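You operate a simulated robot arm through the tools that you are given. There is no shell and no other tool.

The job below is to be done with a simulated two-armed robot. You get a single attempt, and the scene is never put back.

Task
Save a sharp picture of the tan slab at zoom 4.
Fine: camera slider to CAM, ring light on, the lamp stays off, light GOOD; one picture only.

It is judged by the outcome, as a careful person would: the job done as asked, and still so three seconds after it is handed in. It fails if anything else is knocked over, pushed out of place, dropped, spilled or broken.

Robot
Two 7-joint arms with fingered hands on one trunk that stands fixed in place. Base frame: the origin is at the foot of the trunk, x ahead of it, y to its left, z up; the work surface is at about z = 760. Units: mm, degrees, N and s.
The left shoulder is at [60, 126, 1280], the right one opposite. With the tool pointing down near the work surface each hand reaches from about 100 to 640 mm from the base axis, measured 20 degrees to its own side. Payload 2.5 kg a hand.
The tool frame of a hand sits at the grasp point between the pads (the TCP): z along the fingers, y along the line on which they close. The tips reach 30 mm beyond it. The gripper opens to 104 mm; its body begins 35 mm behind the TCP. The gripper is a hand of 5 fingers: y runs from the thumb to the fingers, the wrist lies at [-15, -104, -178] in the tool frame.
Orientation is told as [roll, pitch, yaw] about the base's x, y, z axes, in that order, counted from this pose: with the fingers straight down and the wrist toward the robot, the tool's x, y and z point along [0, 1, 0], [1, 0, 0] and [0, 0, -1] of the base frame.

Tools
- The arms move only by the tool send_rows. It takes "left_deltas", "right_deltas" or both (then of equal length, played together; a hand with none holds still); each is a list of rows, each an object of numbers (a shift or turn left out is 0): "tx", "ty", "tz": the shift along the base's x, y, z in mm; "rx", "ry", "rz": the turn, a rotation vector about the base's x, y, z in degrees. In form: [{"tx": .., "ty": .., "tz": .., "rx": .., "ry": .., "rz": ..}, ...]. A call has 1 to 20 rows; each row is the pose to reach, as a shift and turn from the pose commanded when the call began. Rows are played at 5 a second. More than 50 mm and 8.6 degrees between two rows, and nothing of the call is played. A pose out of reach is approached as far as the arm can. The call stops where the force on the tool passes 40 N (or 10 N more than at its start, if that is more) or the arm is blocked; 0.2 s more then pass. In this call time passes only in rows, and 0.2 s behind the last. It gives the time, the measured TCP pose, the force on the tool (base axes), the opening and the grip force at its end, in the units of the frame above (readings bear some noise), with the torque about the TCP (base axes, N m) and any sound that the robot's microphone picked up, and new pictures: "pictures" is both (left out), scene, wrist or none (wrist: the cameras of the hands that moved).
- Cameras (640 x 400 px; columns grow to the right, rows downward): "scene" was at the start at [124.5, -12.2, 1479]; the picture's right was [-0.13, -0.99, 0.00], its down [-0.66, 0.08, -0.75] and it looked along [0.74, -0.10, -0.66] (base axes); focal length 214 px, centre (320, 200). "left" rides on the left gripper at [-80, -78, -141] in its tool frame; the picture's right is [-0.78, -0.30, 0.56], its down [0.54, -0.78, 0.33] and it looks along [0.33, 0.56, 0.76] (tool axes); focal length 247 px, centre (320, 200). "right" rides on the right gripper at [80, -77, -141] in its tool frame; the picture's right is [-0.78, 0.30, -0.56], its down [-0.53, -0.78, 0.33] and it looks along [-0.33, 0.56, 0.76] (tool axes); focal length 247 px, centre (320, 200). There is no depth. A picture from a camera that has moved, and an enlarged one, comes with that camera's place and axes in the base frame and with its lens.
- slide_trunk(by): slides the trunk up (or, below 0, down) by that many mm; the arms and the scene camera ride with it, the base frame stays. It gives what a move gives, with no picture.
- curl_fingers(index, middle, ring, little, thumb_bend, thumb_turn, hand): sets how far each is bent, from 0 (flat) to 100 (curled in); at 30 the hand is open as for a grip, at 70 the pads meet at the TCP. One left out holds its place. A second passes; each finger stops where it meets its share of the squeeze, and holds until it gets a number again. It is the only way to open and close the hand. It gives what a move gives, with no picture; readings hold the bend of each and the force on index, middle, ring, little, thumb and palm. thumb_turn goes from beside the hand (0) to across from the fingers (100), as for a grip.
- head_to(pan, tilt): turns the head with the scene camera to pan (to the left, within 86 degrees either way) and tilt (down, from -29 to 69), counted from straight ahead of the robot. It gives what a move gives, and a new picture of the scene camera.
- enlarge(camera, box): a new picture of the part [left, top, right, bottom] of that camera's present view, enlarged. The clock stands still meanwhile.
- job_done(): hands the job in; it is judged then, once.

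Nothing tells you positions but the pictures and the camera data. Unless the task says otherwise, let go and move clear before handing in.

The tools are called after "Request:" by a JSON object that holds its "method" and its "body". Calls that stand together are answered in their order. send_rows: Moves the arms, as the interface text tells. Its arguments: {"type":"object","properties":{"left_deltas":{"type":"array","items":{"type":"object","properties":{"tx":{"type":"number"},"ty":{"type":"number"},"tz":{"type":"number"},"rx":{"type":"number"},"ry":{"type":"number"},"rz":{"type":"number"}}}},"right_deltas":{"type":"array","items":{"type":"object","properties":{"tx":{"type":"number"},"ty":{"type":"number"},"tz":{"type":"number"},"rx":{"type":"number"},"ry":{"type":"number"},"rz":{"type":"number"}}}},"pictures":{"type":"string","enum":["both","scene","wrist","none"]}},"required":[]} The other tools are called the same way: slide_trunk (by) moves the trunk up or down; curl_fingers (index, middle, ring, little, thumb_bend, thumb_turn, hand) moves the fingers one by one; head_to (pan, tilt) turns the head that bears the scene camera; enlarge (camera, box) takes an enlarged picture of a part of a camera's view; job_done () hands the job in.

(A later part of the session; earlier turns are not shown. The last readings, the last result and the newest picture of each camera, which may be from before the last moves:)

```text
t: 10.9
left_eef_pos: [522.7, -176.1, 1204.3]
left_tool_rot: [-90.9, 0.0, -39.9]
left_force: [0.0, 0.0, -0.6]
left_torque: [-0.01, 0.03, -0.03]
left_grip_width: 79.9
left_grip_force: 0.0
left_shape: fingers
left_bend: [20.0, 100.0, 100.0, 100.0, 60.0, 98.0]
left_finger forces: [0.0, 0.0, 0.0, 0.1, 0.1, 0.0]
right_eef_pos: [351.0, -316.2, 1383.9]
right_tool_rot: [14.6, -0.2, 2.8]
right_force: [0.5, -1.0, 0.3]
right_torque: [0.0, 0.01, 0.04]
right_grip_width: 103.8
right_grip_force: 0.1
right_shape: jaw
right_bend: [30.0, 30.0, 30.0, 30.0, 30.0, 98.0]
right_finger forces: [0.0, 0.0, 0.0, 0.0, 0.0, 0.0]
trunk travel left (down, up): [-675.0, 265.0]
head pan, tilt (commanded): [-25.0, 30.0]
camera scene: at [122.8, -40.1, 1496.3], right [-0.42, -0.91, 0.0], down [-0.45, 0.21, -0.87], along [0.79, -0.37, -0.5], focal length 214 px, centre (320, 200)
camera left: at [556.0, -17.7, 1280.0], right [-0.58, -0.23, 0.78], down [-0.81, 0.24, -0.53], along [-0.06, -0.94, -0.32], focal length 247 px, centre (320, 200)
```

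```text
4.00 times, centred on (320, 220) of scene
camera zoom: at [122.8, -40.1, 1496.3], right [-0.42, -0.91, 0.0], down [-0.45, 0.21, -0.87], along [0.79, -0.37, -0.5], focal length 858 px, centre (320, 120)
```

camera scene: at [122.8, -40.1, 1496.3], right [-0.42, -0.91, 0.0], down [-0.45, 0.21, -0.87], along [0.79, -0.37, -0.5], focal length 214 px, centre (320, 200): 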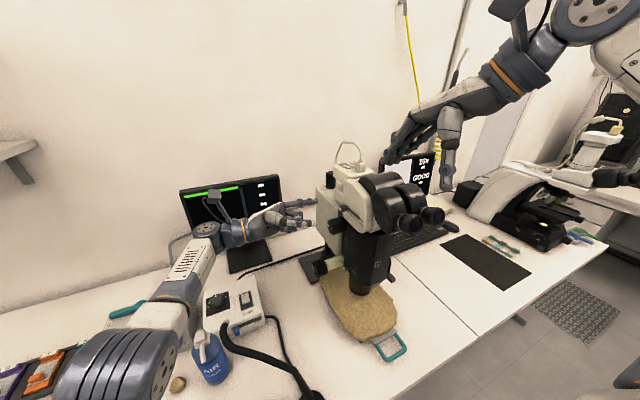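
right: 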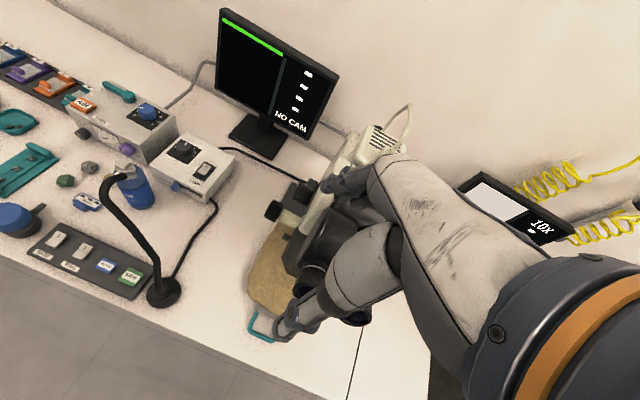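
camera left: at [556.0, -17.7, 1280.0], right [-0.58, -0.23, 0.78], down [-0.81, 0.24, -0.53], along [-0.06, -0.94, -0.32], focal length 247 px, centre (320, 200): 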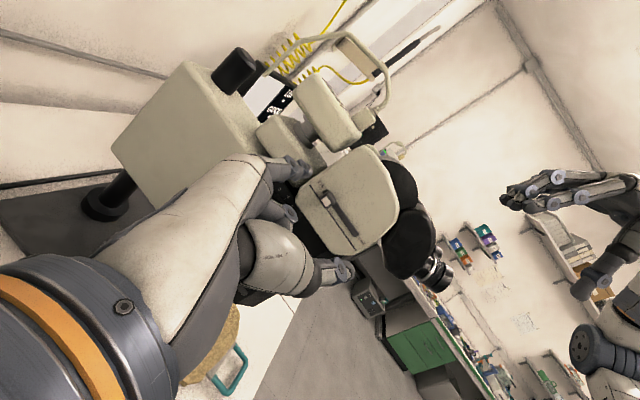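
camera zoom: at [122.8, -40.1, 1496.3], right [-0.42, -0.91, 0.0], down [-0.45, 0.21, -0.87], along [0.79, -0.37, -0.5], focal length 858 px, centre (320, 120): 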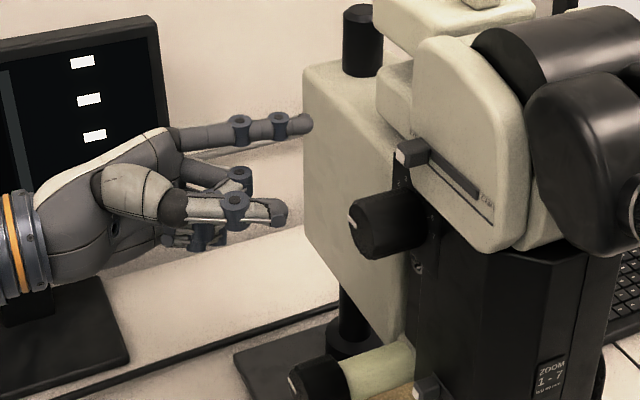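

The slider knob tip is at about (533, −293, 1194) and my fingertip at (572, −241, 1212). I'll lower to the slider's height and ease in behind the knob, on its far side.

Request:
{"method": "send_rows", "body": {"left_deltas": [{"tx": -3, "ty": -10, "tz": -9}, {"tx": -6, "ty": -20, "tz": -18}, {"tx": -9, "ty": -35, "tz": -18}, {"tx": -12, "ty": -50, "tz": -18}], "pictures": "both"}}

Request:
{"method": "enlarge", "body": {"camera": "left", "box": [250, 130, 410, 290]}}

Request:
{"method": "enlarge", "body": {"camera": "scene", "box": [280, 170, 400, 245]}}

```text
t: 11.9
left_eef_pos: [504.7, -225.1, 1188.5]
left_tool_rot: [-90.8, 0.2, -39.6]
left_force: [-0.3, 1.2, -0.4]
left_torque: [-0.02, 0.0, 0.01]
left_grip_width: 80.1
left_grip_force: 0.0
left_shape: fingers
left_bend: [20.0, 100.0, 100.0, 100.0, 60.0, 98.0]
left_finger forces: [0.0, 0.0, 0.1, 0.0, 0.0, 0.0]
left hand out of reach, approached as far as the arm can: row 2, 3, 4
right_eef_pos: [351.3, -316.2, 1382.1]
right_tool_rot: [14.6, -0.1, 2.8]
right_force: [0.1, -0.3, 0.5]
right_torque: [0.01, 0.03, 0.01]
right_grip_width: 103.6
right_grip_force: 0.0
right_shape: jaw
right_bend: [30.0, 30.0, 30.0, 30.0, 30.0, 98.0]
right_finger forces: [0.0, 0.0, 0.1, 0.0, 0.0, 0.1]
trunk travel left (down, up): [-675.0, 265.0]
head pan, tilt (commanded): [-25.0, 30.0]
camera scene: at [123.0, -39.8, 1496.4], right [-0.42, -0.91, 0.0], down [-0.45, 0.21, -0.87], along [0.78, -0.37, -0.5], focal length 214 px, centre (320, 200)
camera left: at [536.3, -65.8, 1265.1], right [-0.57, -0.23, 0.79], down [-0.82, 0.23, -0.53], along [-0.06, -0.94, -0.32], focal length 247 px, centre (320, 200)
```

scene: 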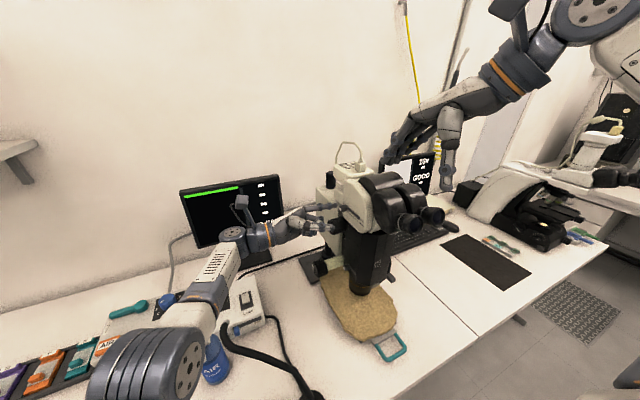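
left: 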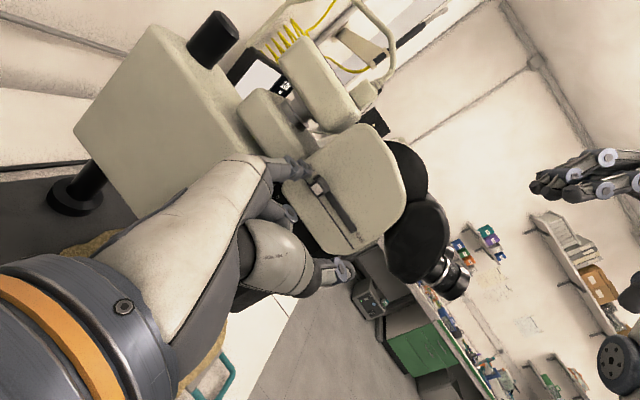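

```text
2.50 times, centred on (330, 210) of left
camera zoom: at [536.3, -65.8, 1265.1], right [-0.57, -0.23, 0.79], down [-0.82, 0.23, -0.53], along [-0.06, -0.94, -0.32], focal length 617 px, centre (295, 175)
```

zoom: 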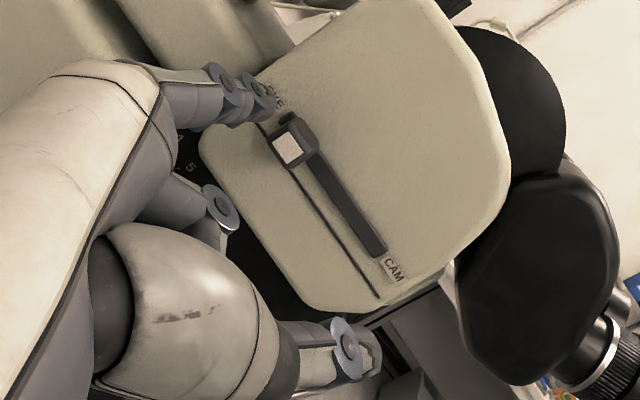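

```text
5.33 times, centred on (340, 208) of scene
camera zoom: at [123.0, -39.8, 1496.4], right [-0.42, -0.91, 0.0], down [-0.45, 0.21, -0.87], along [0.78, -0.37, -0.5], focal length 1144 px, centre (213, 160)
```

zoom: 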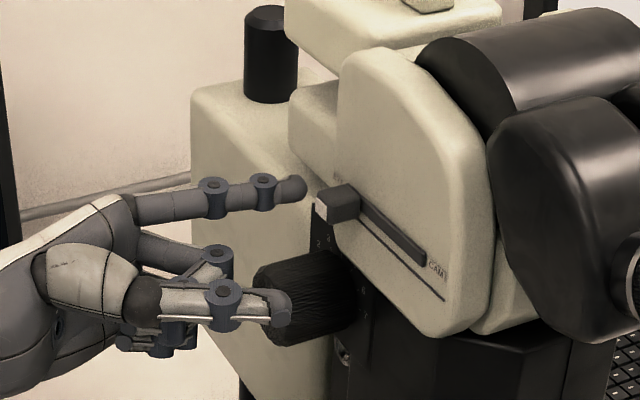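

The left arm was right at its reach limit, so I'll ease the yaw back 10° to bring the wrist closer, then slide the fingertip in behind the knob.

Request:
{"method": "send_rows", "body": {"left_deltas": [{"tx": -7, "ty": -5, "rz": 5}, {"tx": -14, "ty": -11, "rz": 10}, {"tx": -14, "ty": -18, "rz": 10}, {"tx": -14, "ty": -24, "rz": 10}], "pictures": "none"}}

Request:
{"method": "enlarge", "body": {"camera": "left", "box": [250, 130, 410, 290]}}

Request:
{"method": "enlarge", "body": {"camera": "scene", "box": [280, 170, 400, 245]}}

```text
t: 13.1
left_eef_pos: [515.9, -220.6, 1183.2]
left_tool_rot: [-88.5, 0.0, -26.3]
left_force: [0.6, 0.9, -0.4]
left_torque: [0.0, 0.03, 0.01]
left_grip_width: 80.3
left_grip_force: 0.0
left_shape: fingers
left_bend: [20.0, 100.0, 100.0, 100.0, 60.0, 98.0]
left_finger forces: [0.0, 0.0, 0.1, 0.0, 0.0, 0.0]
right_eef_pos: [351.7, -315.3, 1383.6]
right_tool_rot: [14.7, -0.2, 2.8]
right_force: [0.3, -0.1, 0.1]
right_torque: [-0.02, -0.01, 0.0]
right_grip_width: 103.6
right_grip_force: 0.0
right_shape: jaw
right_bend: [30.0, 30.0, 30.0, 30.0, 30.0, 98.0]
right_finger forces: [0.0, 0.1, 0.1, 0.1, 0.0, 0.1]
trunk travel left (down, up): [-675.0, 265.0]
head pan, tilt (commanded): [-25.0, 30.0]
stopped in row 4 (left hand): the arm was blocked; the commanded pose is now the measured one
```

```text
2.50 times, centred on (330, 210) of left
camera zoom: at [508.8, -61.2, 1265.6], right [-0.52, -0.39, 0.76], down [-0.84, 0.06, -0.54], along [0.16, -0.92, -0.36], focal length 617 px, centre (295, 175)
```

zoom: 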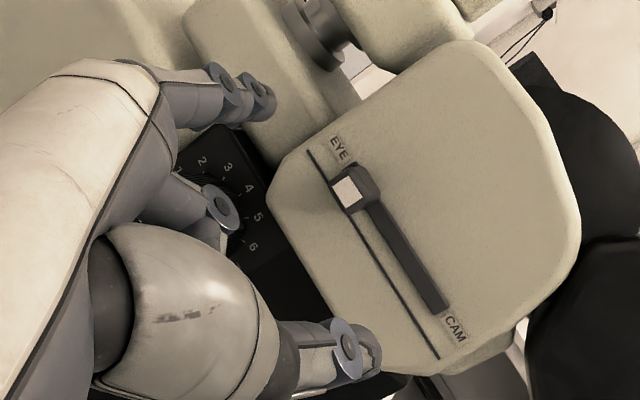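

```text
5.33 times, centred on (340, 208) of scene
camera zoom: at [123.2, -39.5, 1496.3], right [-0.42, -0.91, 0.0], down [-0.45, 0.21, -0.87], along [0.78, -0.37, -0.5], focal length 1144 px, centre (213, 160)
```

zoom: 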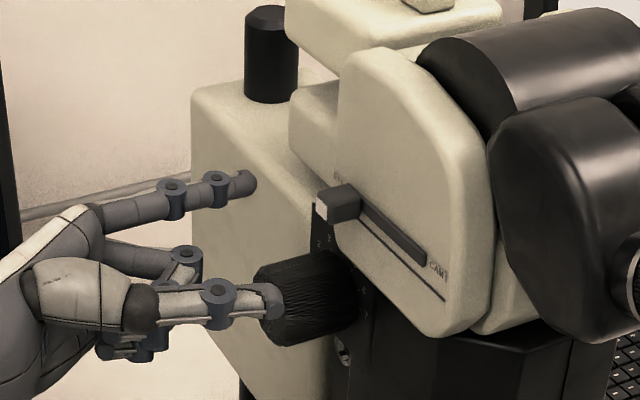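

The arm was blocked short of its target with no force on the hand. I'll look at the whole scene to see where the elbow and forearm are.

Request:
{"method": "head_to", "body": {"pan": 0, "tilt": 45}}

Request:
{"method": "enlarge", "body": {"camera": "right", "box": [0, 0, 640, 400]}}

```text
t: 13.9
left_eef_pos: [515.4, -220.8, 1182.7]
left_tool_rot: [-88.3, 0.1, -26.4]
left_force: [-0.5, 1.4, 0.1]
left_torque: [0.01, -0.02, 0.02]
left_grip_width: 80.1
left_grip_force: 0.1
left_shape: fingers
left_bend: [20.0, 100.0, 100.0, 100.0, 60.0, 98.0]
left_finger forces: [0.1, 0.0, 0.1, 0.0, 0.0, 0.1]
right_eef_pos: [352.2, -314.5, 1383.2]
right_tool_rot: [14.7, -0.1, 2.8]
right_force: [0.1, -0.8, -0.4]
right_torque: [-0.02, 0.0, 0.0]
right_grip_width: 103.9
right_grip_force: 0.0
right_shape: jaw
right_bend: [30.0, 30.0, 30.0, 30.0, 30.0, 98.0]
right_finger forces: [0.0, 0.0, 0.1, 0.0, 0.0, 0.0]
trunk travel left (down, up): [-675.0, 265.0]
head pan, tilt (commanded): [0.0, 45.0]
camera scene: at [122.5, -1.6, 1473.8], right [0.0, -1.0, 0.0], down [-0.71, 0.0, -0.71], along [0.71, 0.0, -0.71], focal length 214 px, centre (320, 200)
```

scene: 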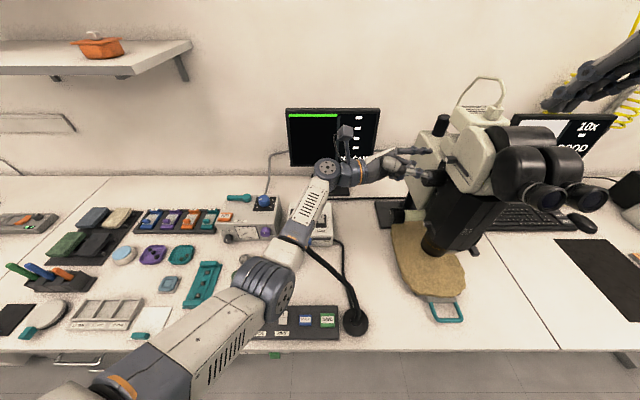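

```text
1.00 times, centred on (320, 200) of right (not enlarged: the box is as wide or as high as the picture)
camera zoom: at [272.7, -277.0, 1541.0], right [0.34, -0.88, 0.34], down [-0.75, -0.47, -0.46], along [0.56, -0.1, -0.82], focal length 247 px, centre (320, 200)
```

zoom: 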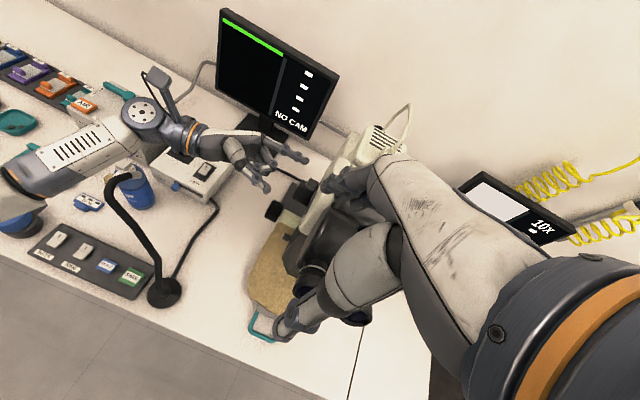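

The block came from the wrist bend limit at this yaw, not from contact. I'll back off and return the hand to straight −y pointing, where the forearm lines up better, and bend the index a bit more so it can hook the knob from that pose.

Request:
{"method": "send_rows", "body": {"left_deltas": [{"tx": -8, "ty": 15, "rz": 4}, {"tx": -20, "ty": 30, "rz": 9}, {"tx": -32, "ty": 45, "rz": 14}, {"tx": -44, "ty": 55, "rz": 19}, {"tx": -56, "ty": 65, "rz": 23}, {"tx": -66, "ty": 70, "rz": 26.4, "rx": -1.6}], "pictures": "none"}}

Request:
{"method": "curl_fingers", "body": {"hand": "left", "index": 45, "thumb_bend": 30}}

Request:
{"method": "head_to", "body": {"pan": -25, "tilt": 30}}

Request:
{"method": "enlarge", "body": {"camera": "left", "box": [240, 100, 440, 300]}}

Request:
{"method": "enlarge", "body": {"camera": "scene", "box": [230, 170, 390, 270]}}

```text
t: 15.4
left_eef_pos: [471.0, -136.5, 1243.7]
left_tool_rot: [-87.3, -11.0, 0.9]
left_force: [0.2, -0.1, -0.4]
left_torque: [-0.01, 0.04, 0.03]
left_grip_width: 80.1
left_grip_force: 0.2
left_shape: fingers
left_bend: [20.0, 100.0, 100.0, 100.0, 60.0, 98.0]
left_finger forces: [0.0, 0.0, 0.0, 0.0, 0.0, 0.1]
right_eef_pos: [353.0, -315.3, 1382.8]
right_tool_rot: [14.7, 0.0, 2.8]
right_force: [0.3, -0.9, 0.2]
right_torque: [-0.03, 0.0, -0.03]
right_grip_width: 103.6
right_grip_force: 0.2
right_shape: jaw
right_bend: [30.0, 30.0, 30.0, 30.0, 30.0, 98.0]
right_finger forces: [0.0, 0.0, 0.0, 0.0, 0.0, 0.0]
trunk travel left (down, up): [-675.0, 265.0]
head pan, tilt (commanded): [0.0, 45.0]
stopped in row 6 (left hand): the arm was blocked; the commanded pose is now the measured one
```

```text
t: 16.4
left_eef_pos: [471.7, -138.0, 1243.6]
left_tool_rot: [-87.4, -11.0, 0.9]
left_force: [-0.4, 0.0, 0.3]
left_torque: [-0.04, 0.01, 0.02]
left_grip_width: 84.3
left_grip_force: 0.1
left_shape: fingers
left_bend: [45.0, 100.0, 100.0, 100.0, 30.0, 98.0]
left_finger forces: [0.1, 0.0, 0.0, 0.0, 0.0, 0.0]
right_eef_pos: [351.2, -315.0, 1383.4]
right_tool_rot: [14.7, -0.1, 2.8]
right_force: [0.0, 0.5, -0.4]
right_torque: [0.01, 0.01, 0.0]
right_grip_width: 103.7
right_grip_force: 0.0
right_shape: jaw
right_bend: [30.0, 30.0, 30.0, 30.0, 30.0, 98.0]
right_finger forces: [0.1, 0.0, 0.0, 0.0, 0.0, 0.1]
trunk travel left (down, up): [-675.0, 265.0]
head pan, tilt (commanded): [0.0, 45.0]
```

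```text
t: 17.3
left_eef_pos: [470.8, -138.7, 1241.9]
left_tool_rot: [-87.4, -11.0, 0.8]
left_force: [0.5, -0.6, -0.7]
left_torque: [0.0, 0.0, -0.02]
left_grip_width: 84.1
left_grip_force: 0.1
left_shape: fingers
left_bend: [45.0, 100.0, 100.0, 100.0, 30.0, 98.0]
left_finger forces: [0.0, 0.0, 0.1, 0.0, 0.0, 0.1]
right_eef_pos: [352.3, -315.6, 1383.0]
right_tool_rot: [14.7, -0.1, 2.8]
right_force: [-0.5, 0.4, 0.4]
right_torque: [-0.01, 0.01, 0.03]
right_grip_width: 103.6
right_grip_force: 0.0
right_shape: jaw
right_bend: [30.0, 30.0, 30.0, 30.0, 30.0, 98.0]
right_finger forces: [0.0, 0.0, 0.0, 0.1, 0.0, 0.0]
trunk travel left (down, up): [-675.0, 265.0]
head pan, tilt (commanded): [-25.0, 30.0]
camera scene: at [123.1, -39.6, 1496.3], right [-0.42, -0.91, 0.0], down [-0.45, 0.21, -0.87], along [0.78, -0.37, -0.5], focal length 214 px, centre (320, 200)
```

scene: 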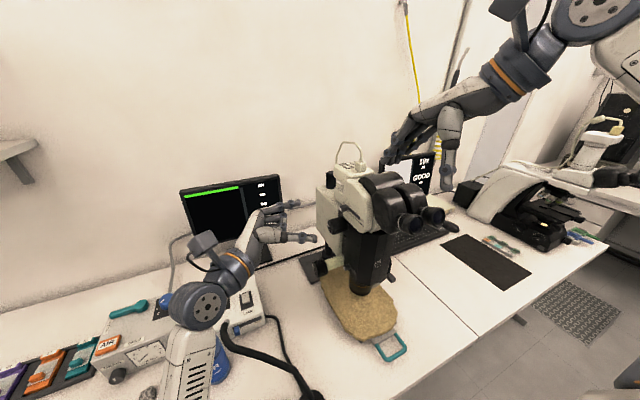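

```text
2.00 times, centred on (340, 200) of left
camera zoom: at [377.7, -2.2, 1311.2], right [-0.42, -0.6, 0.68], down [-0.65, -0.32, -0.69], along [0.63, -0.74, -0.26], focal length 494 px, centre (280, 200)
```

zoom: 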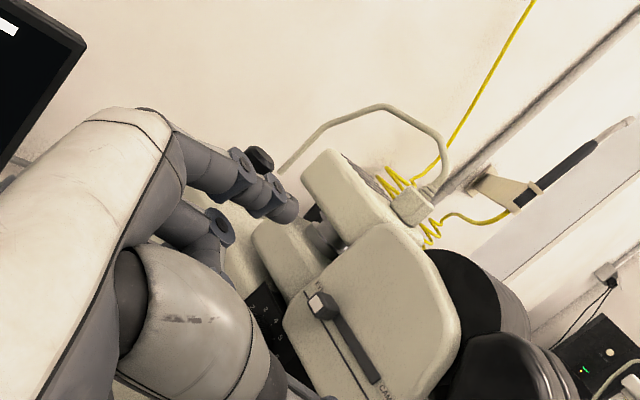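

```text
4.00 times, centred on (310, 220) of scene
camera zoom: at [123.1, -39.6, 1496.3], right [-0.42, -0.91, 0.0], down [-0.45, 0.21, -0.87], along [0.78, -0.37, -0.5], focal length 858 px, centre (360, 120)
```

zoom: 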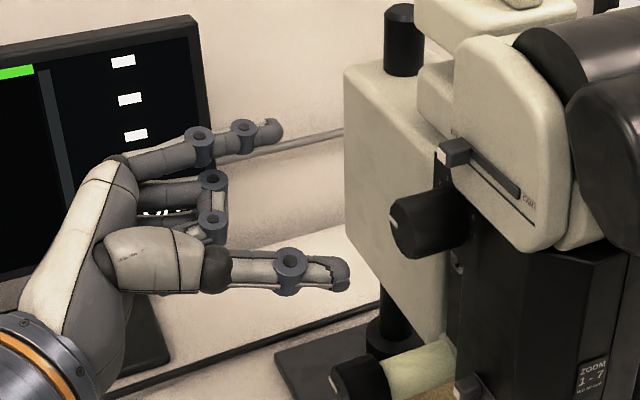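

The arm was blocked again and drifted upward, so I want to see the whole left arm and the gooseneck before moving further.

Request:
{"method": "head_to", "body": {"pan": 15, "tilt": 60}}

Request:
{"method": "enlarge", "body": {"camera": "right", "box": [0, 60, 320, 310]}}

```text
t: 18.3
left_eef_pos: [471.1, -138.7, 1242.3]
left_tool_rot: [-87.4, -10.8, 0.8]
left_force: [0.0, -0.7, 0.7]
left_torque: [-0.02, -0.01, -0.03]
left_grip_width: 84.1
left_grip_force: 0.1
left_shape: fingers
left_bend: [45.0, 100.0, 100.0, 100.0, 30.0, 98.0]
left_finger forces: [0.1, 0.0, 0.0, 0.0, 0.0, 0.0]
right_eef_pos: [351.9, -315.0, 1382.7]
right_tool_rot: [14.7, -0.1, 2.8]
right_force: [-0.2, -0.5, -0.2]
right_torque: [0.02, 0.02, 0.0]
right_grip_width: 103.8
right_grip_force: 0.0
right_shape: jaw
right_bend: [30.0, 30.0, 30.0, 30.0, 30.0, 98.0]
right_finger forces: [0.1, 0.0, 0.0, 0.1, 0.1, 0.0]
trunk travel left (down, up): [-675.0, 265.0]
head pan, tilt (commanded): [15.0, 60.0]
camera scene: at [105.5, 15.7, 1454.3], right [0.26, -0.97, 0.0], down [-0.84, -0.22, -0.5], along [0.48, 0.13, -0.87], focal length 214 px, centre (320, 200)
```

scene: 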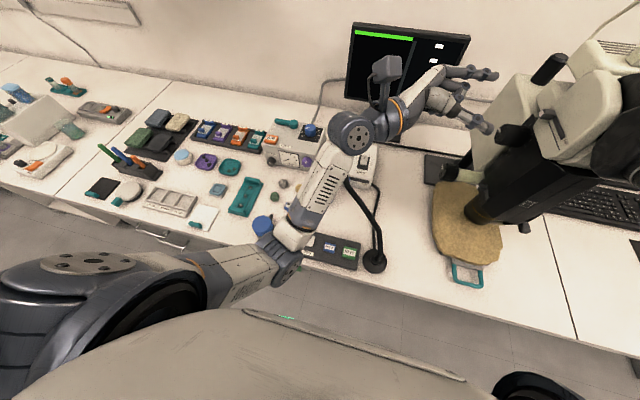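

```text
1.60 times, centred on (160, 185) of right
camera zoom: at [272.7, -277.0, 1541.0], right [0.34, -0.88, 0.34], down [-0.75, -0.47, -0.46], along [0.56, -0.1, -0.82], focal length 395 px, centre (576, 224)
```

zoom: 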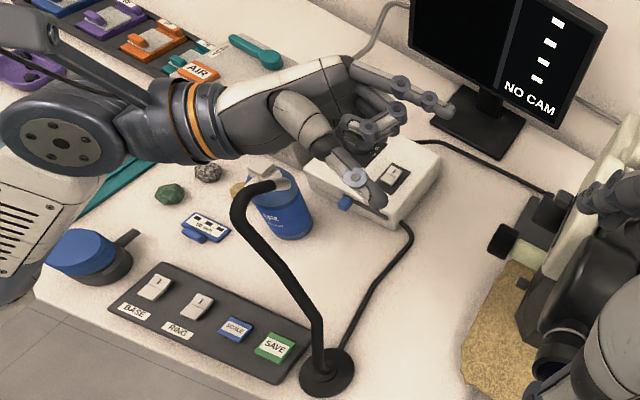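

Nothing is touching the arm: the gooseneck is intact and clear, and the limit is in the joints. I'll move the left hand back to the comfortable pose it held before, so the arm can recover its earlier configuration.

Request:
{"method": "send_rows", "body": {"left_deltas": [{"tx": -12, "ty": 20, "ry": 2}, {"tx": -24, "ty": 45, "ry": 4}, {"tx": -36, "ty": 70, "ry": 6}, {"tx": -48, "ty": 95, "ry": 8}, {"tx": -60, "ty": 120, "ry": 10, "rx": -1}, {"tx": -70, "ty": 138, "ry": 10.8, "rx": -2.5}], "pictures": "scene"}}

```text
t: 19.7
left_eef_pos: [399.1, -0.8, 1243.4]
left_tool_rot: [-90.2, 0.1, 1.0]
left_force: [-0.5, 0.1, -0.6]
left_torque: [-0.01, 0.0, -0.02]
left_grip_width: 83.8
left_grip_force: 0.1
left_shape: fingers
left_bend: [45.0, 100.0, 100.0, 100.0, 30.0, 98.0]
left_finger forces: [0.0, 0.0, 0.1, 0.1, 0.1, 0.1]
right_eef_pos: [352.0, -316.3, 1383.5]
right_tool_rot: [14.7, -0.1, 2.8]
right_force: [0.1, 0.2, 0.8]
right_torque: [-0.05, -0.02, 0.01]
right_grip_width: 103.6
right_grip_force: 0.0
right_shape: jaw
right_bend: [30.0, 30.0, 30.0, 30.0, 30.0, 98.0]
right_finger forces: [0.1, 0.1, 0.1, 0.0, 0.0, 0.0]
trunk travel left (down, up): [-675.0, 265.0]
head pan, tilt (commanded): [15.0, 60.0]
camera scene: at [105.3, 16.0, 1454.3], right [0.26, -0.97, 0.0], down [-0.84, -0.22, -0.5], along [0.48, 0.13, -0.87], focal length 214 px, centre (320, 200)
```

scene: 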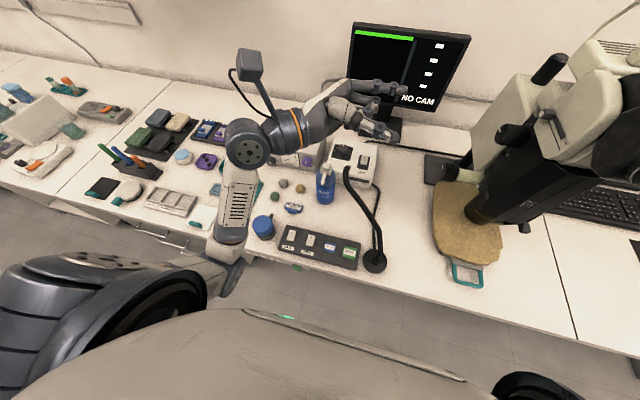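

The arm is back in a good configuration at yaw 0. With the index bent to 45 the fingertip is at about 41 mm forward, 31 mm ahead along −y and 5 mm up from the TCP. I'll open the thumb out of the way and approach to a point left of the slider.

Request:
{"method": "curl_fingers", "body": {"hand": "left", "thumb_bend": 10}}

Request:
{"method": "send_rows", "body": {"left_deltas": [{"tx": 20, "ty": -40, "tz": -7}, {"tx": 40, "ty": -80, "tz": -14}, {"tx": 60, "ty": -115, "tz": -21}, {"tx": 80, "ty": -150, "tz": -28}, {"tx": 100, "ty": -185, "tz": -36}, {"tx": 118, "ty": -215, "tz": -46}, {"tx": 120, "ty": -235, "tz": -50}], "pictures": "none"}}

Request:
{"method": "head_to", "body": {"pan": -25, "tilt": 30}}

Request:
{"method": "enlarge", "body": {"camera": "left", "box": [220, 100, 420, 300]}}

Request:
{"method": "enlarge", "body": {"camera": "scene", "box": [260, 170, 400, 258]}}

```text
t: 20.7
left_eef_pos: [400.3, -1.5, 1245.5]
left_tool_rot: [-90.1, -0.2, 1.0]
left_force: [-0.3, 0.8, 0.0]
left_torque: [-0.03, 0.01, 0.0]
left_grip_width: 100.3
left_grip_force: 0.0
left_shape: fingers
left_bend: [45.0, 100.0, 100.0, 100.0, 10.0, 98.0]
left_finger forces: [0.0, 0.0, 0.1, 0.0, 0.0, 0.0]
right_eef_pos: [353.2, -315.8, 1383.2]
right_tool_rot: [14.7, -0.1, 2.8]
right_force: [0.1, -0.5, 0.3]
right_torque: [-0.01, -0.02, -0.03]
right_grip_width: 103.5
right_grip_force: 0.3
right_shape: jaw
right_bend: [30.0, 30.0, 30.0, 30.0, 30.0, 98.0]
right_finger forces: [0.0, 0.1, 0.1, 0.0, 0.0, 0.0]
trunk travel left (down, up): [-675.0, 265.0]
head pan, tilt (commanded): [15.0, 60.0]
```

```text
t: 22.5
left_eef_pos: [548.1, -194.7, 1150.8]
left_tool_rot: [-83.8, -0.6, 4.9]
left_force: [-0.4, -0.3, 0.4]
left_torque: [0.01, 0.03, -0.02]
left_grip_width: 100.1
left_grip_force: 0.1
left_shape: fingers
left_bend: [45.0, 100.0, 100.0, 100.0, 10.0, 98.0]
left_finger forces: [0.0, 0.1, 0.0, 0.0, 0.0, 0.0]
right_eef_pos: [352.3, -314.7, 1382.6]
right_tool_rot: [14.8, -0.2, 2.8]
right_force: [0.3, -0.3, 0.2]
right_torque: [0.04, 0.0, 0.0]
right_grip_width: 103.9
right_grip_force: 0.1
right_shape: jaw
right_bend: [30.0, 30.0, 30.0, 30.0, 30.0, 98.0]
right_finger forces: [0.0, 0.0, 0.0, 0.1, 0.0, 0.0]
trunk travel left (down, up): [-675.0, 265.0]
head pan, tilt (commanded): [15.0, 60.0]
stopped in row 7 (left hand): the arm was blocked; the commanded pose is now the measured one
```

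```text
t: 23.6
left_eef_pos: [549.1, -194.6, 1150.5]
left_tool_rot: [-83.8, -0.5, 4.9]
left_force: [-0.4, -0.2, -0.5]
left_torque: [0.03, -0.03, -0.02]
left_grip_width: 100.2
left_grip_force: 0.0
left_shape: fingers
left_bend: [45.0, 100.0, 100.0, 100.0, 10.0, 98.0]
left_finger forces: [0.0, 0.0, 0.0, 0.0, 0.1, 0.0]
right_eef_pos: [352.7, -314.1, 1383.3]
right_tool_rot: [14.7, 0.0, 2.8]
right_force: [0.3, 0.3, -0.3]
right_torque: [0.06, -0.04, -0.04]
right_grip_width: 103.7
right_grip_force: 0.0
right_shape: jaw
right_bend: [30.0, 30.0, 30.0, 30.0, 30.0, 98.0]
right_finger forces: [0.0, 0.1, 0.1, 0.0, 0.0, 0.1]
trunk travel left (down, up): [-675.0, 265.0]
head pan, tilt (commanded): [-25.0, 30.0]
camera scene: at [123.1, -39.6, 1496.3], right [-0.42, -0.91, 0.0], down [-0.45, 0.21, -0.87], along [0.78, -0.37, -0.5], focal length 214 px, centre (320, 200)
```

scene: 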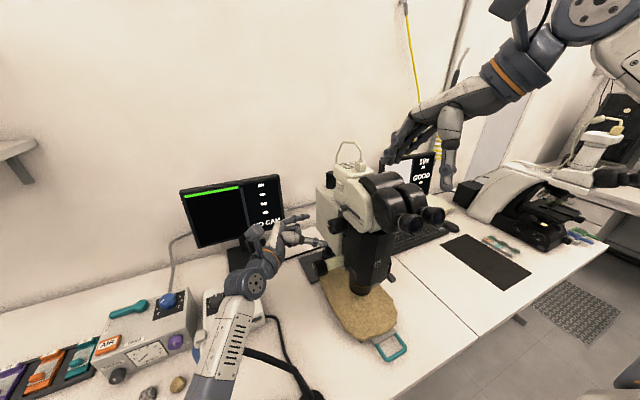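

```text
2.00 times, centred on (320, 200) of left
camera zoom: at [460.3, -69.2, 1243.0], right [-0.25, -0.66, 0.71], down [-0.75, -0.34, -0.57], along [0.62, -0.67, -0.41], focal length 494 px, centre (320, 200)
```

zoom: 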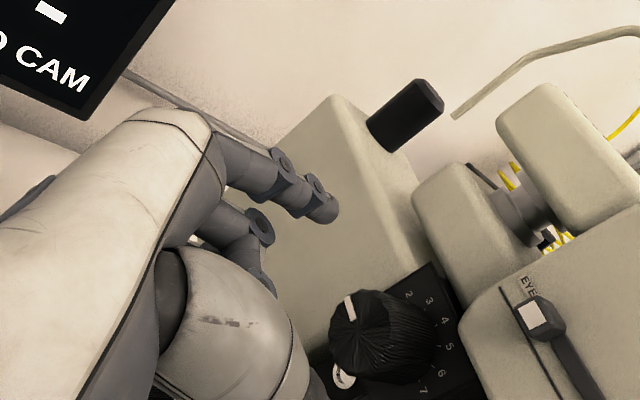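

```text
4.55 times, centred on (330, 214) of scene
camera zoom: at [123.1, -39.6, 1496.3], right [-0.42, -0.91, 0.0], down [-0.45, 0.21, -0.87], along [0.78, -0.37, -0.5], focal length 975 px, centre (274, 136)
```

zoom: 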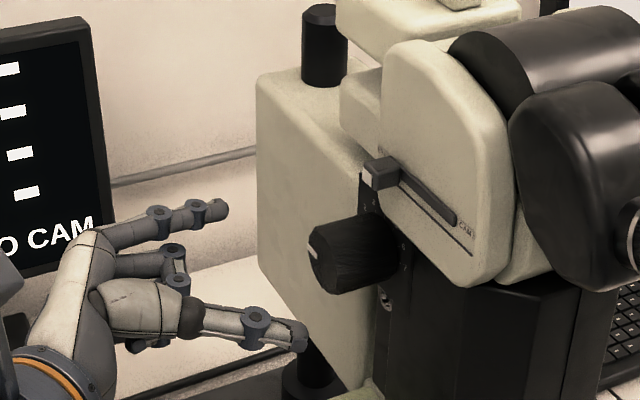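

The left arm can't cross the body this far, so the right hand will work the microscope controls and the left hand will take the button box. First I'll retreat the left hand along the way it came and turn it back to fingers-down above the button box, at a safe height.

Request:
{"method": "send_rows", "body": {"left_deltas": [{"tx": -20, "ty": 30, "tz": 18}, {"tx": -45, "ty": 65, "tz": 36, "rx": -2, "rz": -1}, {"tx": -70, "ty": 100, "tz": 54, "rx": -3, "rz": -2}, {"tx": -95, "ty": 135, "tz": 72, "rx": -4, "rz": -3}, {"tx": -120, "ty": 165, "tz": 90, "rx": -5, "rz": -4}, {"tx": -149, "ty": 194, "tz": 95, "rx": -6.2, "rz": -4.9}], "pictures": "none"}}

Request:
{"method": "send_rows", "body": {"left_deltas": [{"rx": 8, "ty": 15, "tz": 10, "tx": -5}, {"rx": 16, "ty": 30, "tz": 20, "tx": -10}, {"rx": 24, "ty": 45, "tz": 30, "tx": -15}, {"rx": 32, "ty": 60, "tz": 30, "tx": -20}, {"rx": 40, "ty": 75, "tz": 30, "tx": -25}, {"rx": 48, "ty": 90, "tz": 30, "tx": -30}, {"rx": 56, "ty": 105, "tz": 30, "tx": -35}, {"rx": 64, "ty": 120, "tz": 30, "tx": -40}, {"rx": 72, "ty": 135, "tz": 30, "tx": -50}, {"rx": 80, "ty": 150, "tz": 30, "tx": -60}, {"rx": 88, "ty": 165, "tz": 30, "tx": -70}], "pictures": "scene"}}

```text
t: 25.0
left_eef_pos: [399.1, 0.3, 1246.0]
left_tool_rot: [-90.2, -0.1, -0.2]
left_force: [-0.3, -0.1, -0.7]
left_torque: [0.02, -0.03, 0.02]
left_grip_width: 100.3
left_grip_force: 0.1
left_shape: fingers
left_bend: [45.0, 100.0, 100.0, 100.0, 10.0, 98.0]
left_finger forces: [0.1, 0.0, 0.1, 0.1, 0.0, 0.0]
right_eef_pos: [351.6, -315.8, 1383.5]
right_tool_rot: [14.5, -0.2, 2.7]
right_force: [0.0, 0.2, 0.8]
right_torque: [-0.01, 0.01, 0.01]
right_grip_width: 103.9
right_grip_force: 0.2
right_shape: jaw
right_bend: [30.0, 30.0, 30.0, 30.0, 30.0, 98.0]
right_finger forces: [0.1, 0.1, 0.0, 0.0, 0.0, 0.0]
trunk travel left (down, up): [-675.0, 265.0]
head pan, tilt (commanded): [-25.0, 30.0]
```

```text
t: 27.4
left_eef_pos: [329.1, 164.1, 1275.6]
left_tool_rot: [-2.1, 0.1, -0.2]
left_force: [0.1, 0.0, -0.2]
left_torque: [-0.01, -0.02, 0.01]
left_grip_width: 100.2
left_grip_force: 0.0
left_shape: fingers
left_bend: [45.0, 100.0, 100.0, 100.0, 10.0, 98.0]
left_finger forces: [0.0, 0.0, 0.0, 0.1, 0.0, 0.1]
right_eef_pos: [354.1, -315.0, 1384.4]
right_tool_rot: [14.7, -0.2, 2.8]
right_force: [0.1, -0.2, -0.7]
right_torque: [0.02, -0.03, 0.0]
right_grip_width: 103.6
right_grip_force: 0.0
right_shape: jaw
right_bend: [30.0, 30.0, 30.0, 30.0, 30.0, 98.0]
right_finger forces: [0.0, 0.1, 0.1, 0.0, 0.1, 0.0]
trunk travel left (down, up): [-675.0, 265.0]
head pan, tilt (commanded): [-25.0, 30.0]
camera scene: at [122.7, -39.8, 1496.4], right [-0.42, -0.91, 0.0], down [-0.45, 0.21, -0.87], along [0.79, -0.37, -0.5], focal length 214 px, centre (320, 200)
```

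scene: 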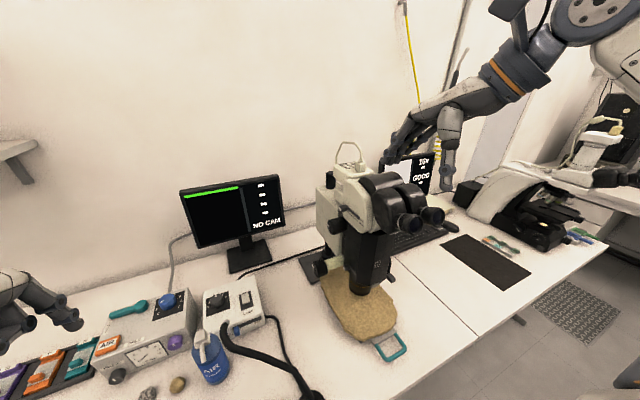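

The left hand is parked high and clear. Now the right hand: I'll form the pointing index, then turn it to yaw −90 (palm facing left) while moving to the free space left of the microscope.

Request:
{"method": "curl_fingers", "body": {"hand": "right", "index": 20, "middle": 100, "ring": 100, "little": 100, "thumb_bend": 10}}

Request:
{"method": "send_rows", "body": {"right_deltas": [{"rx": -5, "ty": 30, "tz": 8}, {"rx": -10, "ty": 60, "tz": 16, "rz": -1}, {"rx": -14.6, "ty": 90, "tz": 20, "rz": -2.8}], "pictures": "none"}}

Request:
{"method": "send_rows", "body": {"right_deltas": [{"rz": -7.5, "tx": 5, "ty": 7}, {"rz": -15, "tx": 10, "ty": 14}, {"rz": -22.5, "tx": 15, "ty": 21}, {"rz": -30, "tx": 20, "ty": 28}, {"rz": -37.5, "tx": 25, "ty": 35}, {"rz": -45, "tx": 30, "ty": 42}, {"rz": -52.5, "tx": 35, "ty": 49}, {"rz": -60, "tx": 40, "ty": 56}, {"rz": -67.5, "tx": 45, "ty": 60}, {"rz": -75, "tx": 50, "ty": 65}, {"rz": -82.5, "tx": 55, "ty": 70}, {"rz": -90, "tx": 60, "ty": 75}], "pictures": "both"}}

```text
t: 28.4
left_eef_pos: [329.0, 163.4, 1276.4]
left_tool_rot: [-2.2, 0.1, -0.4]
left_force: [-0.2, -0.6, 0.8]
left_torque: [0.01, -0.02, 0.06]
left_grip_width: 100.4
left_grip_force: 0.0
left_shape: fingers
left_bend: [45.0, 100.0, 100.0, 100.0, 10.0, 98.0]
left_finger forces: [0.0, 0.0, 0.0, 0.0, 0.0, 0.0]
right_eef_pos: [351.1, -315.6, 1383.6]
right_tool_rot: [14.7, -0.1, 2.8]
right_force: [0.3, -0.8, -0.4]
right_torque: [-0.02, 0.01, -0.02]
right_grip_width: 132.6
right_grip_force: 0.1
right_shape: fingers
right_bend: [20.0, 100.0, 100.0, 100.0, 10.0, 98.0]
right_finger forces: [0.0, 0.0, 0.1, 0.1, 0.0, 0.1]
trunk travel left (down, up): [-675.0, 265.0]
head pan, tilt (commanded): [-25.0, 30.0]
```

```text
t: 29.0
left_eef_pos: [329.4, 164.6, 1275.7]
left_tool_rot: [-2.1, 0.0, -0.3]
left_force: [1.0, -0.7, -0.4]
left_torque: [0.01, -0.01, 0.03]
left_grip_width: 100.2
left_grip_force: 0.1
left_shape: fingers
left_bend: [45.0, 100.0, 100.0, 100.0, 10.0, 98.0]
left_finger forces: [0.0, 0.1, 0.1, 0.0, 0.1, 0.0]
right_eef_pos: [354.6, -277.7, 1379.2]
right_tool_rot: [18.0, -0.3, 3.8]
right_force: [-0.3, 0.2, -0.4]
right_torque: [0.02, -0.02, 0.03]
right_grip_width: 132.8
right_grip_force: 0.1
right_shape: fingers
right_bend: [20.0, 100.0, 100.0, 100.0, 10.0, 98.0]
right_finger forces: [0.0, 0.0, 0.0, 0.0, 0.0, 0.0]
trunk travel left (down, up): [-675.0, 265.0]
head pan, tilt (commanded): [-25.0, 30.0]
stopped in row 2 (right hand): the arm was blocked; the commanded pose is now the measured one
```

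```text
t: 29.8
left_eef_pos: [328.2, 163.0, 1275.6]
left_tool_rot: [-2.2, 0.2, -0.3]
left_force: [-1.0, -1.1, -0.2]
left_torque: [0.02, -0.02, 0.02]
left_grip_width: 100.2
left_grip_force: 0.1
left_shape: fingers
left_bend: [45.0, 100.0, 100.0, 100.0, 10.0, 98.0]
left_finger forces: [0.1, 0.0, 0.1, 0.1, 0.0, 0.0]
right_eef_pos: [374.8, -263.3, 1358.1]
right_tool_rot: [27.6, 4.1, -15.9]
right_force: [-0.8, -0.4, 0.7]
right_torque: [0.02, -0.01, -0.02]
right_grip_width: 132.9
right_grip_force: 0.2
right_shape: fingers
right_bend: [20.0, 100.0, 100.0, 100.0, 10.0, 98.0]
right_finger forces: [0.0, 0.1, 0.0, 0.0, 0.0, 0.0]
trunk travel left (down, up): [-675.0, 265.0]
head pan, tilt (commanded): [-25.0, 30.0]
stopped in row 4 (right hand): the arm was blocked; the commanded pose is now the measured one
camera scene: at [123.1, -39.8, 1496.3], right [-0.42, -0.91, 0.0], down [-0.45, 0.21, -0.87], along [0.78, -0.37, -0.5], focal length 214 px, centre (320, 200)
camera right: at [314.4, -239.4, 1525.4], right [0.04, -0.99, 0.11], down [-0.87, -0.09, -0.48], along [0.49, -0.08, -0.87], focal length 247 px, centre (320, 200)
```

scene: 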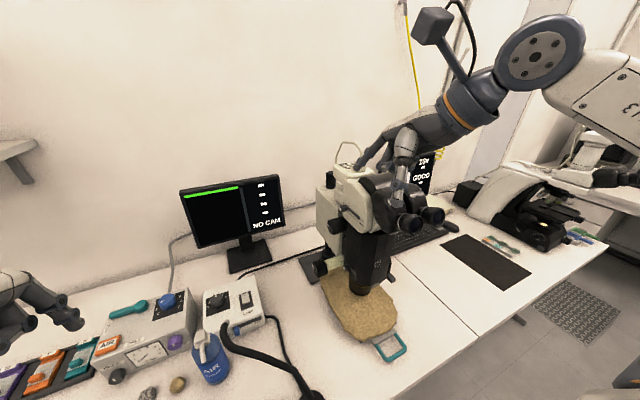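
right: 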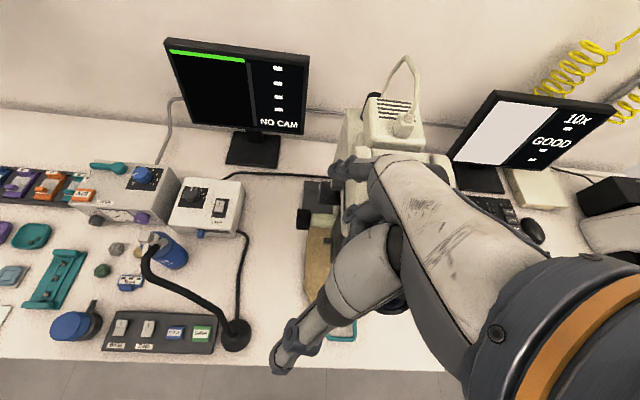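

The right arm is also blocked, because the hand hangs too high relative to the shoulder and the wrist bend runs out. Raising the trunk about 220 mm lifts the shoulders, so fingers-down work at the microscope gets an easier wrist angle.

Request:
{"method": "slide_trunk", "body": {"by": 220}}

Request:
{"method": "head_to", "body": {"pan": -25, "tilt": 42}}

```text
t: 32.2
left_eef_pos: [328.9, 163.4, 1496.0]
left_tool_rot: [-2.2, 0.1, -0.3]
left_force: [-0.4, -0.7, -0.3]
left_torque: [0.01, 0.04, -0.01]
left_grip_width: 100.1
left_grip_force: 0.0
left_shape: fingers
left_bend: [45.0, 100.0, 100.0, 100.0, 10.0, 98.0]
left_finger forces: [0.1, 0.0, 0.0, 0.0, 0.0, 0.1]
right_eef_pos: [375.0, -263.4, 1578.0]
right_tool_rot: [27.6, 4.2, -15.8]
right_force: [-0.4, -0.5, 0.2]
right_torque: [0.0, -0.01, 0.03]
right_grip_width: 132.7
right_grip_force: 0.2
right_shape: fingers
right_bend: [20.0, 100.0, 100.0, 100.0, 10.0, 98.0]
right_finger forces: [0.0, 0.0, 0.1, 0.0, 0.0, 0.0]
trunk travel left (down, up): [-895.0, 45.0]
head pan, tilt (commanded): [-25.0, 30.0]
```

```text
t: 32.9
left_eef_pos: [329.4, 164.3, 1497.3]
left_tool_rot: [-2.2, 0.1, -0.3]
left_force: [-0.5, 0.1, -0.8]
left_torque: [0.01, 0.02, -0.01]
left_grip_width: 100.3
left_grip_force: 0.0
left_shape: fingers
left_bend: [45.0, 100.0, 100.0, 100.0, 10.0, 98.0]
left_finger forces: [0.0, 0.0, 0.1, 0.0, 0.1, 0.0]
right_eef_pos: [375.0, -264.0, 1578.4]
right_tool_rot: [27.6, 4.2, -15.8]
right_force: [0.0, 0.3, 0.2]
right_torque: [0.01, -0.01, -0.04]
right_grip_width: 132.6
right_grip_force: 0.1
right_shape: fingers
right_bend: [20.0, 100.0, 100.0, 100.0, 10.0, 98.0]
right_finger forces: [0.1, 0.1, 0.0, 0.0, 0.0, 0.0]
trunk travel left (down, up): [-895.0, 45.0]
head pan, tilt (commanded): [-25.0, 42.0]
camera scene: at [116.9, -36.8, 1698.1], right [-0.42, -0.91, 0.0], down [-0.61, 0.28, -0.74], along [0.67, -0.31, -0.67], focal length 214 px, centre (320, 200)
```

scene: 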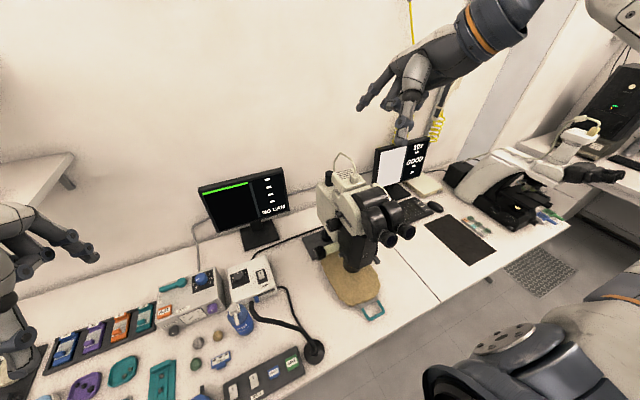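

The trunk is up and the hand is in free space. I'll lower the right hand while levelling it, then turn it toward yaw −90.

Request:
{"method": "send_rows", "body": {"right_deltas": [{"tz": -30, "ty": 10, "rx": -5.5, "ry": 0.7}, {"tz": -60, "ty": 20, "rx": -11, "ry": 1.4}, {"tz": -90, "ty": 32, "rx": -16.6, "ry": 2.1}, {"tz": -120, "ty": 46, "rx": -22.2, "ry": 2.8}, {"tz": -155, "ty": 60, "rx": -27.7, "ry": 3.5}], "pictures": "none"}}

Request:
{"method": "send_rows", "body": {"right_deltas": [{"rz": -8, "tx": 5, "ty": 5}, {"rz": -16, "tx": 10, "ty": 10}, {"rz": -24, "tx": 15, "ty": 15}, {"rz": -32, "tx": 20, "ty": 20}, {"rz": -40, "tx": 25, "ty": 25}, {"rz": -48, "tx": 30, "ty": 30}, {"rz": -56, "tx": 35, "ty": 35}, {"rz": -64, "tx": 40, "ty": 40}, {"rz": -72, "tx": 45, "ty": 45}], "pictures": "both"}}

```text
t: 33.9
left_eef_pos: [328.8, 163.5, 1496.4]
left_tool_rot: [-2.2, 0.2, -0.3]
left_force: [0.2, 0.2, 0.3]
left_torque: [-0.01, -0.01, -0.01]
left_grip_width: 100.3
left_grip_force: 0.1
left_shape: fingers
left_bend: [45.0, 100.0, 100.0, 100.0, 10.0, 98.0]
left_finger forces: [0.0, 0.0, 0.1, 0.0, 0.0, 0.1]
right_eef_pos: [376.8, -211.3, 1459.1]
right_tool_rot: [17.3, 3.9, -16.3]
right_force: [-0.1, -0.8, 0.4]
right_torque: [0.0, -0.01, 0.03]
right_grip_width: 132.9
right_grip_force: 0.0
right_shape: fingers
right_bend: [20.0, 100.0, 100.0, 100.0, 10.0, 97.0]
right_finger forces: [0.1, 0.0, 0.0, 0.0, 0.0, 0.0]
trunk travel left (down, up): [-895.0, 45.0]
head pan, tilt (commanded): [-25.0, 42.0]
stopped in row 4 (right hand): the arm was blocked; the commanded pose is now the measured one
```

```text
t: 34.5
left_eef_pos: [328.9, 163.7, 1495.5]
left_tool_rot: [-2.2, 0.0, -0.3]
left_force: [0.6, 0.5, 0.2]
left_torque: [-0.02, 0.02, 0.0]
left_grip_width: 100.4
left_grip_force: 0.0
left_shape: fingers
left_bend: [45.0, 100.0, 100.0, 100.0, 10.0, 98.0]
left_finger forces: [0.1, 0.0, 0.1, 0.1, 0.1, 0.0]
right_eef_pos: [385.4, -197.2, 1455.2]
right_tool_rot: [26.7, 10.0, -30.8]
right_force: [0.0, -0.1, 0.0]
right_torque: [-0.01, 0.0, -0.02]
right_grip_width: 132.7
right_grip_force: 0.1
right_shape: fingers
right_bend: [20.0, 100.0, 100.0, 100.0, 10.0, 97.0]
right_finger forces: [0.0, 0.1, 0.0, 0.1, 0.0, 0.1]
trunk travel left (down, up): [-895.0, 45.0]
head pan, tilt (commanded): [-25.0, 42.0]
stopped in row 3 (right hand): the arm was blocked; the commanded pose is now the measured one
camera scene: at [116.8, -37.0, 1698.0], right [-0.42, -0.91, 0.0], down [-0.61, 0.28, -0.74], along [0.67, -0.31, -0.67], focal length 214 px, centre (320, 200)
camera right: at [347.5, -165.9, 1629.7], right [-0.21, -0.97, 0.09], down [-0.9, 0.16, -0.4], along [0.37, -0.17, -0.91], focal length 247 px, centre (320, 200)
```

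scene: 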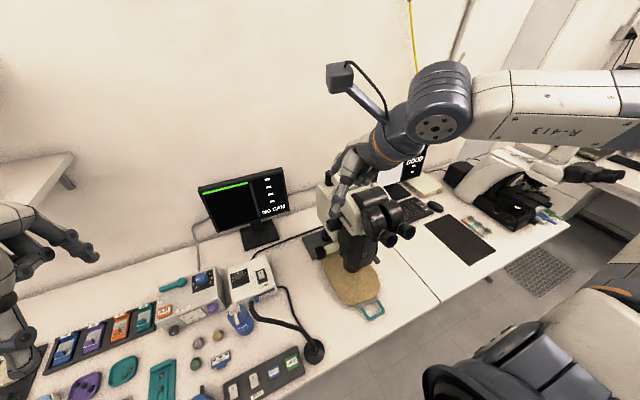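
right: 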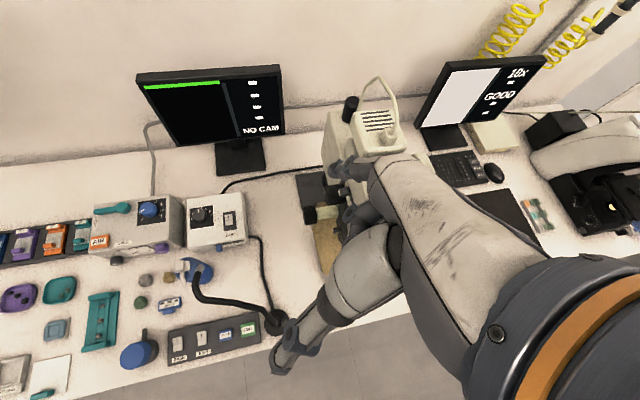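

The right elbow is swung up and out, which is a poor configuration. I'll bring the right hand back and down into the open space in front of the robot, so the elbow can drop and the wrist levels out.

Request:
{"method": "send_rows", "body": {"right_deltas": [{"tx": -14, "ty": -2, "tz": -30, "rz": 5}, {"tx": -28, "ty": -4, "tz": -60, "rz": 10}, {"tx": -42, "ty": -6, "tz": -90, "rz": 15}, {"tx": -56, "ty": -8, "tz": -120, "rz": 20, "rx": -3}, {"tx": -70, "ty": -10, "tz": -155, "rz": 25, "rx": -8}, {"tx": -85, "ty": -12, "tz": -190, "rz": 30, "rx": -13, "ry": -1}, {"tx": -95, "ty": -14, "tz": -225, "rz": 31, "rx": -20, "ry": -2}], "pictures": "both"}}

```text
t: 36.1
left_eef_pos: [329.0, 163.9, 1496.8]
left_tool_rot: [-2.2, 0.1, -0.3]
left_force: [0.7, -0.9, -0.5]
left_torque: [-0.01, -0.02, -0.04]
left_grip_width: 100.3
left_grip_force: 0.0
left_shape: fingers
left_bend: [45.0, 100.0, 100.0, 100.0, 10.0, 98.0]
left_finger forces: [0.1, 0.1, 0.0, 0.0, 0.1, 0.1]
right_eef_pos: [313.5, -220.5, 1217.0]
right_tool_rot: [8.3, 2.4, -1.4]
right_force: [0.5, -0.6, 0.0]
right_torque: [-0.04, -0.02, -0.01]
right_grip_width: 133.0
right_grip_force: 0.1
right_shape: fingers
right_bend: [20.0, 100.0, 100.0, 100.0, 10.0, 98.0]
right_finger forces: [0.1, 0.0, 0.1, 0.0, 0.0, 0.1]
right hand out of reach, approached as far as the arm can: row 4, 5, 6, 7
trunk travel left (down, up): [-895.0, 45.0]
head pan, tilt (commanded): [-25.0, 42.0]
camera scene: at [116.7, -36.7, 1698.1], right [-0.42, -0.91, 0.0], down [-0.61, 0.28, -0.74], along [0.67, -0.31, -0.67], focal length 214 px, centre (320, 200)
camera right: at [244.4, -160.0, 1370.7], right [0.29, -0.86, 0.43], down [-0.8, -0.46, -0.37], along [0.52, -0.23, -0.82], focal length 247 px, centre (320, 200)
```

scene: 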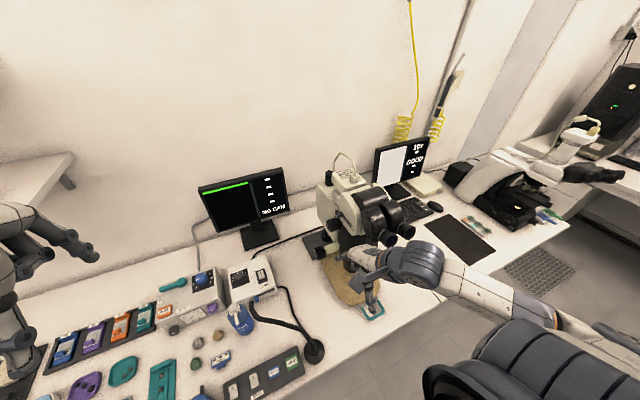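
right: 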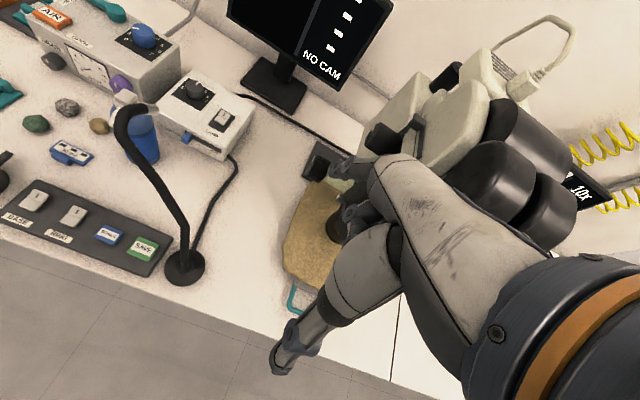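

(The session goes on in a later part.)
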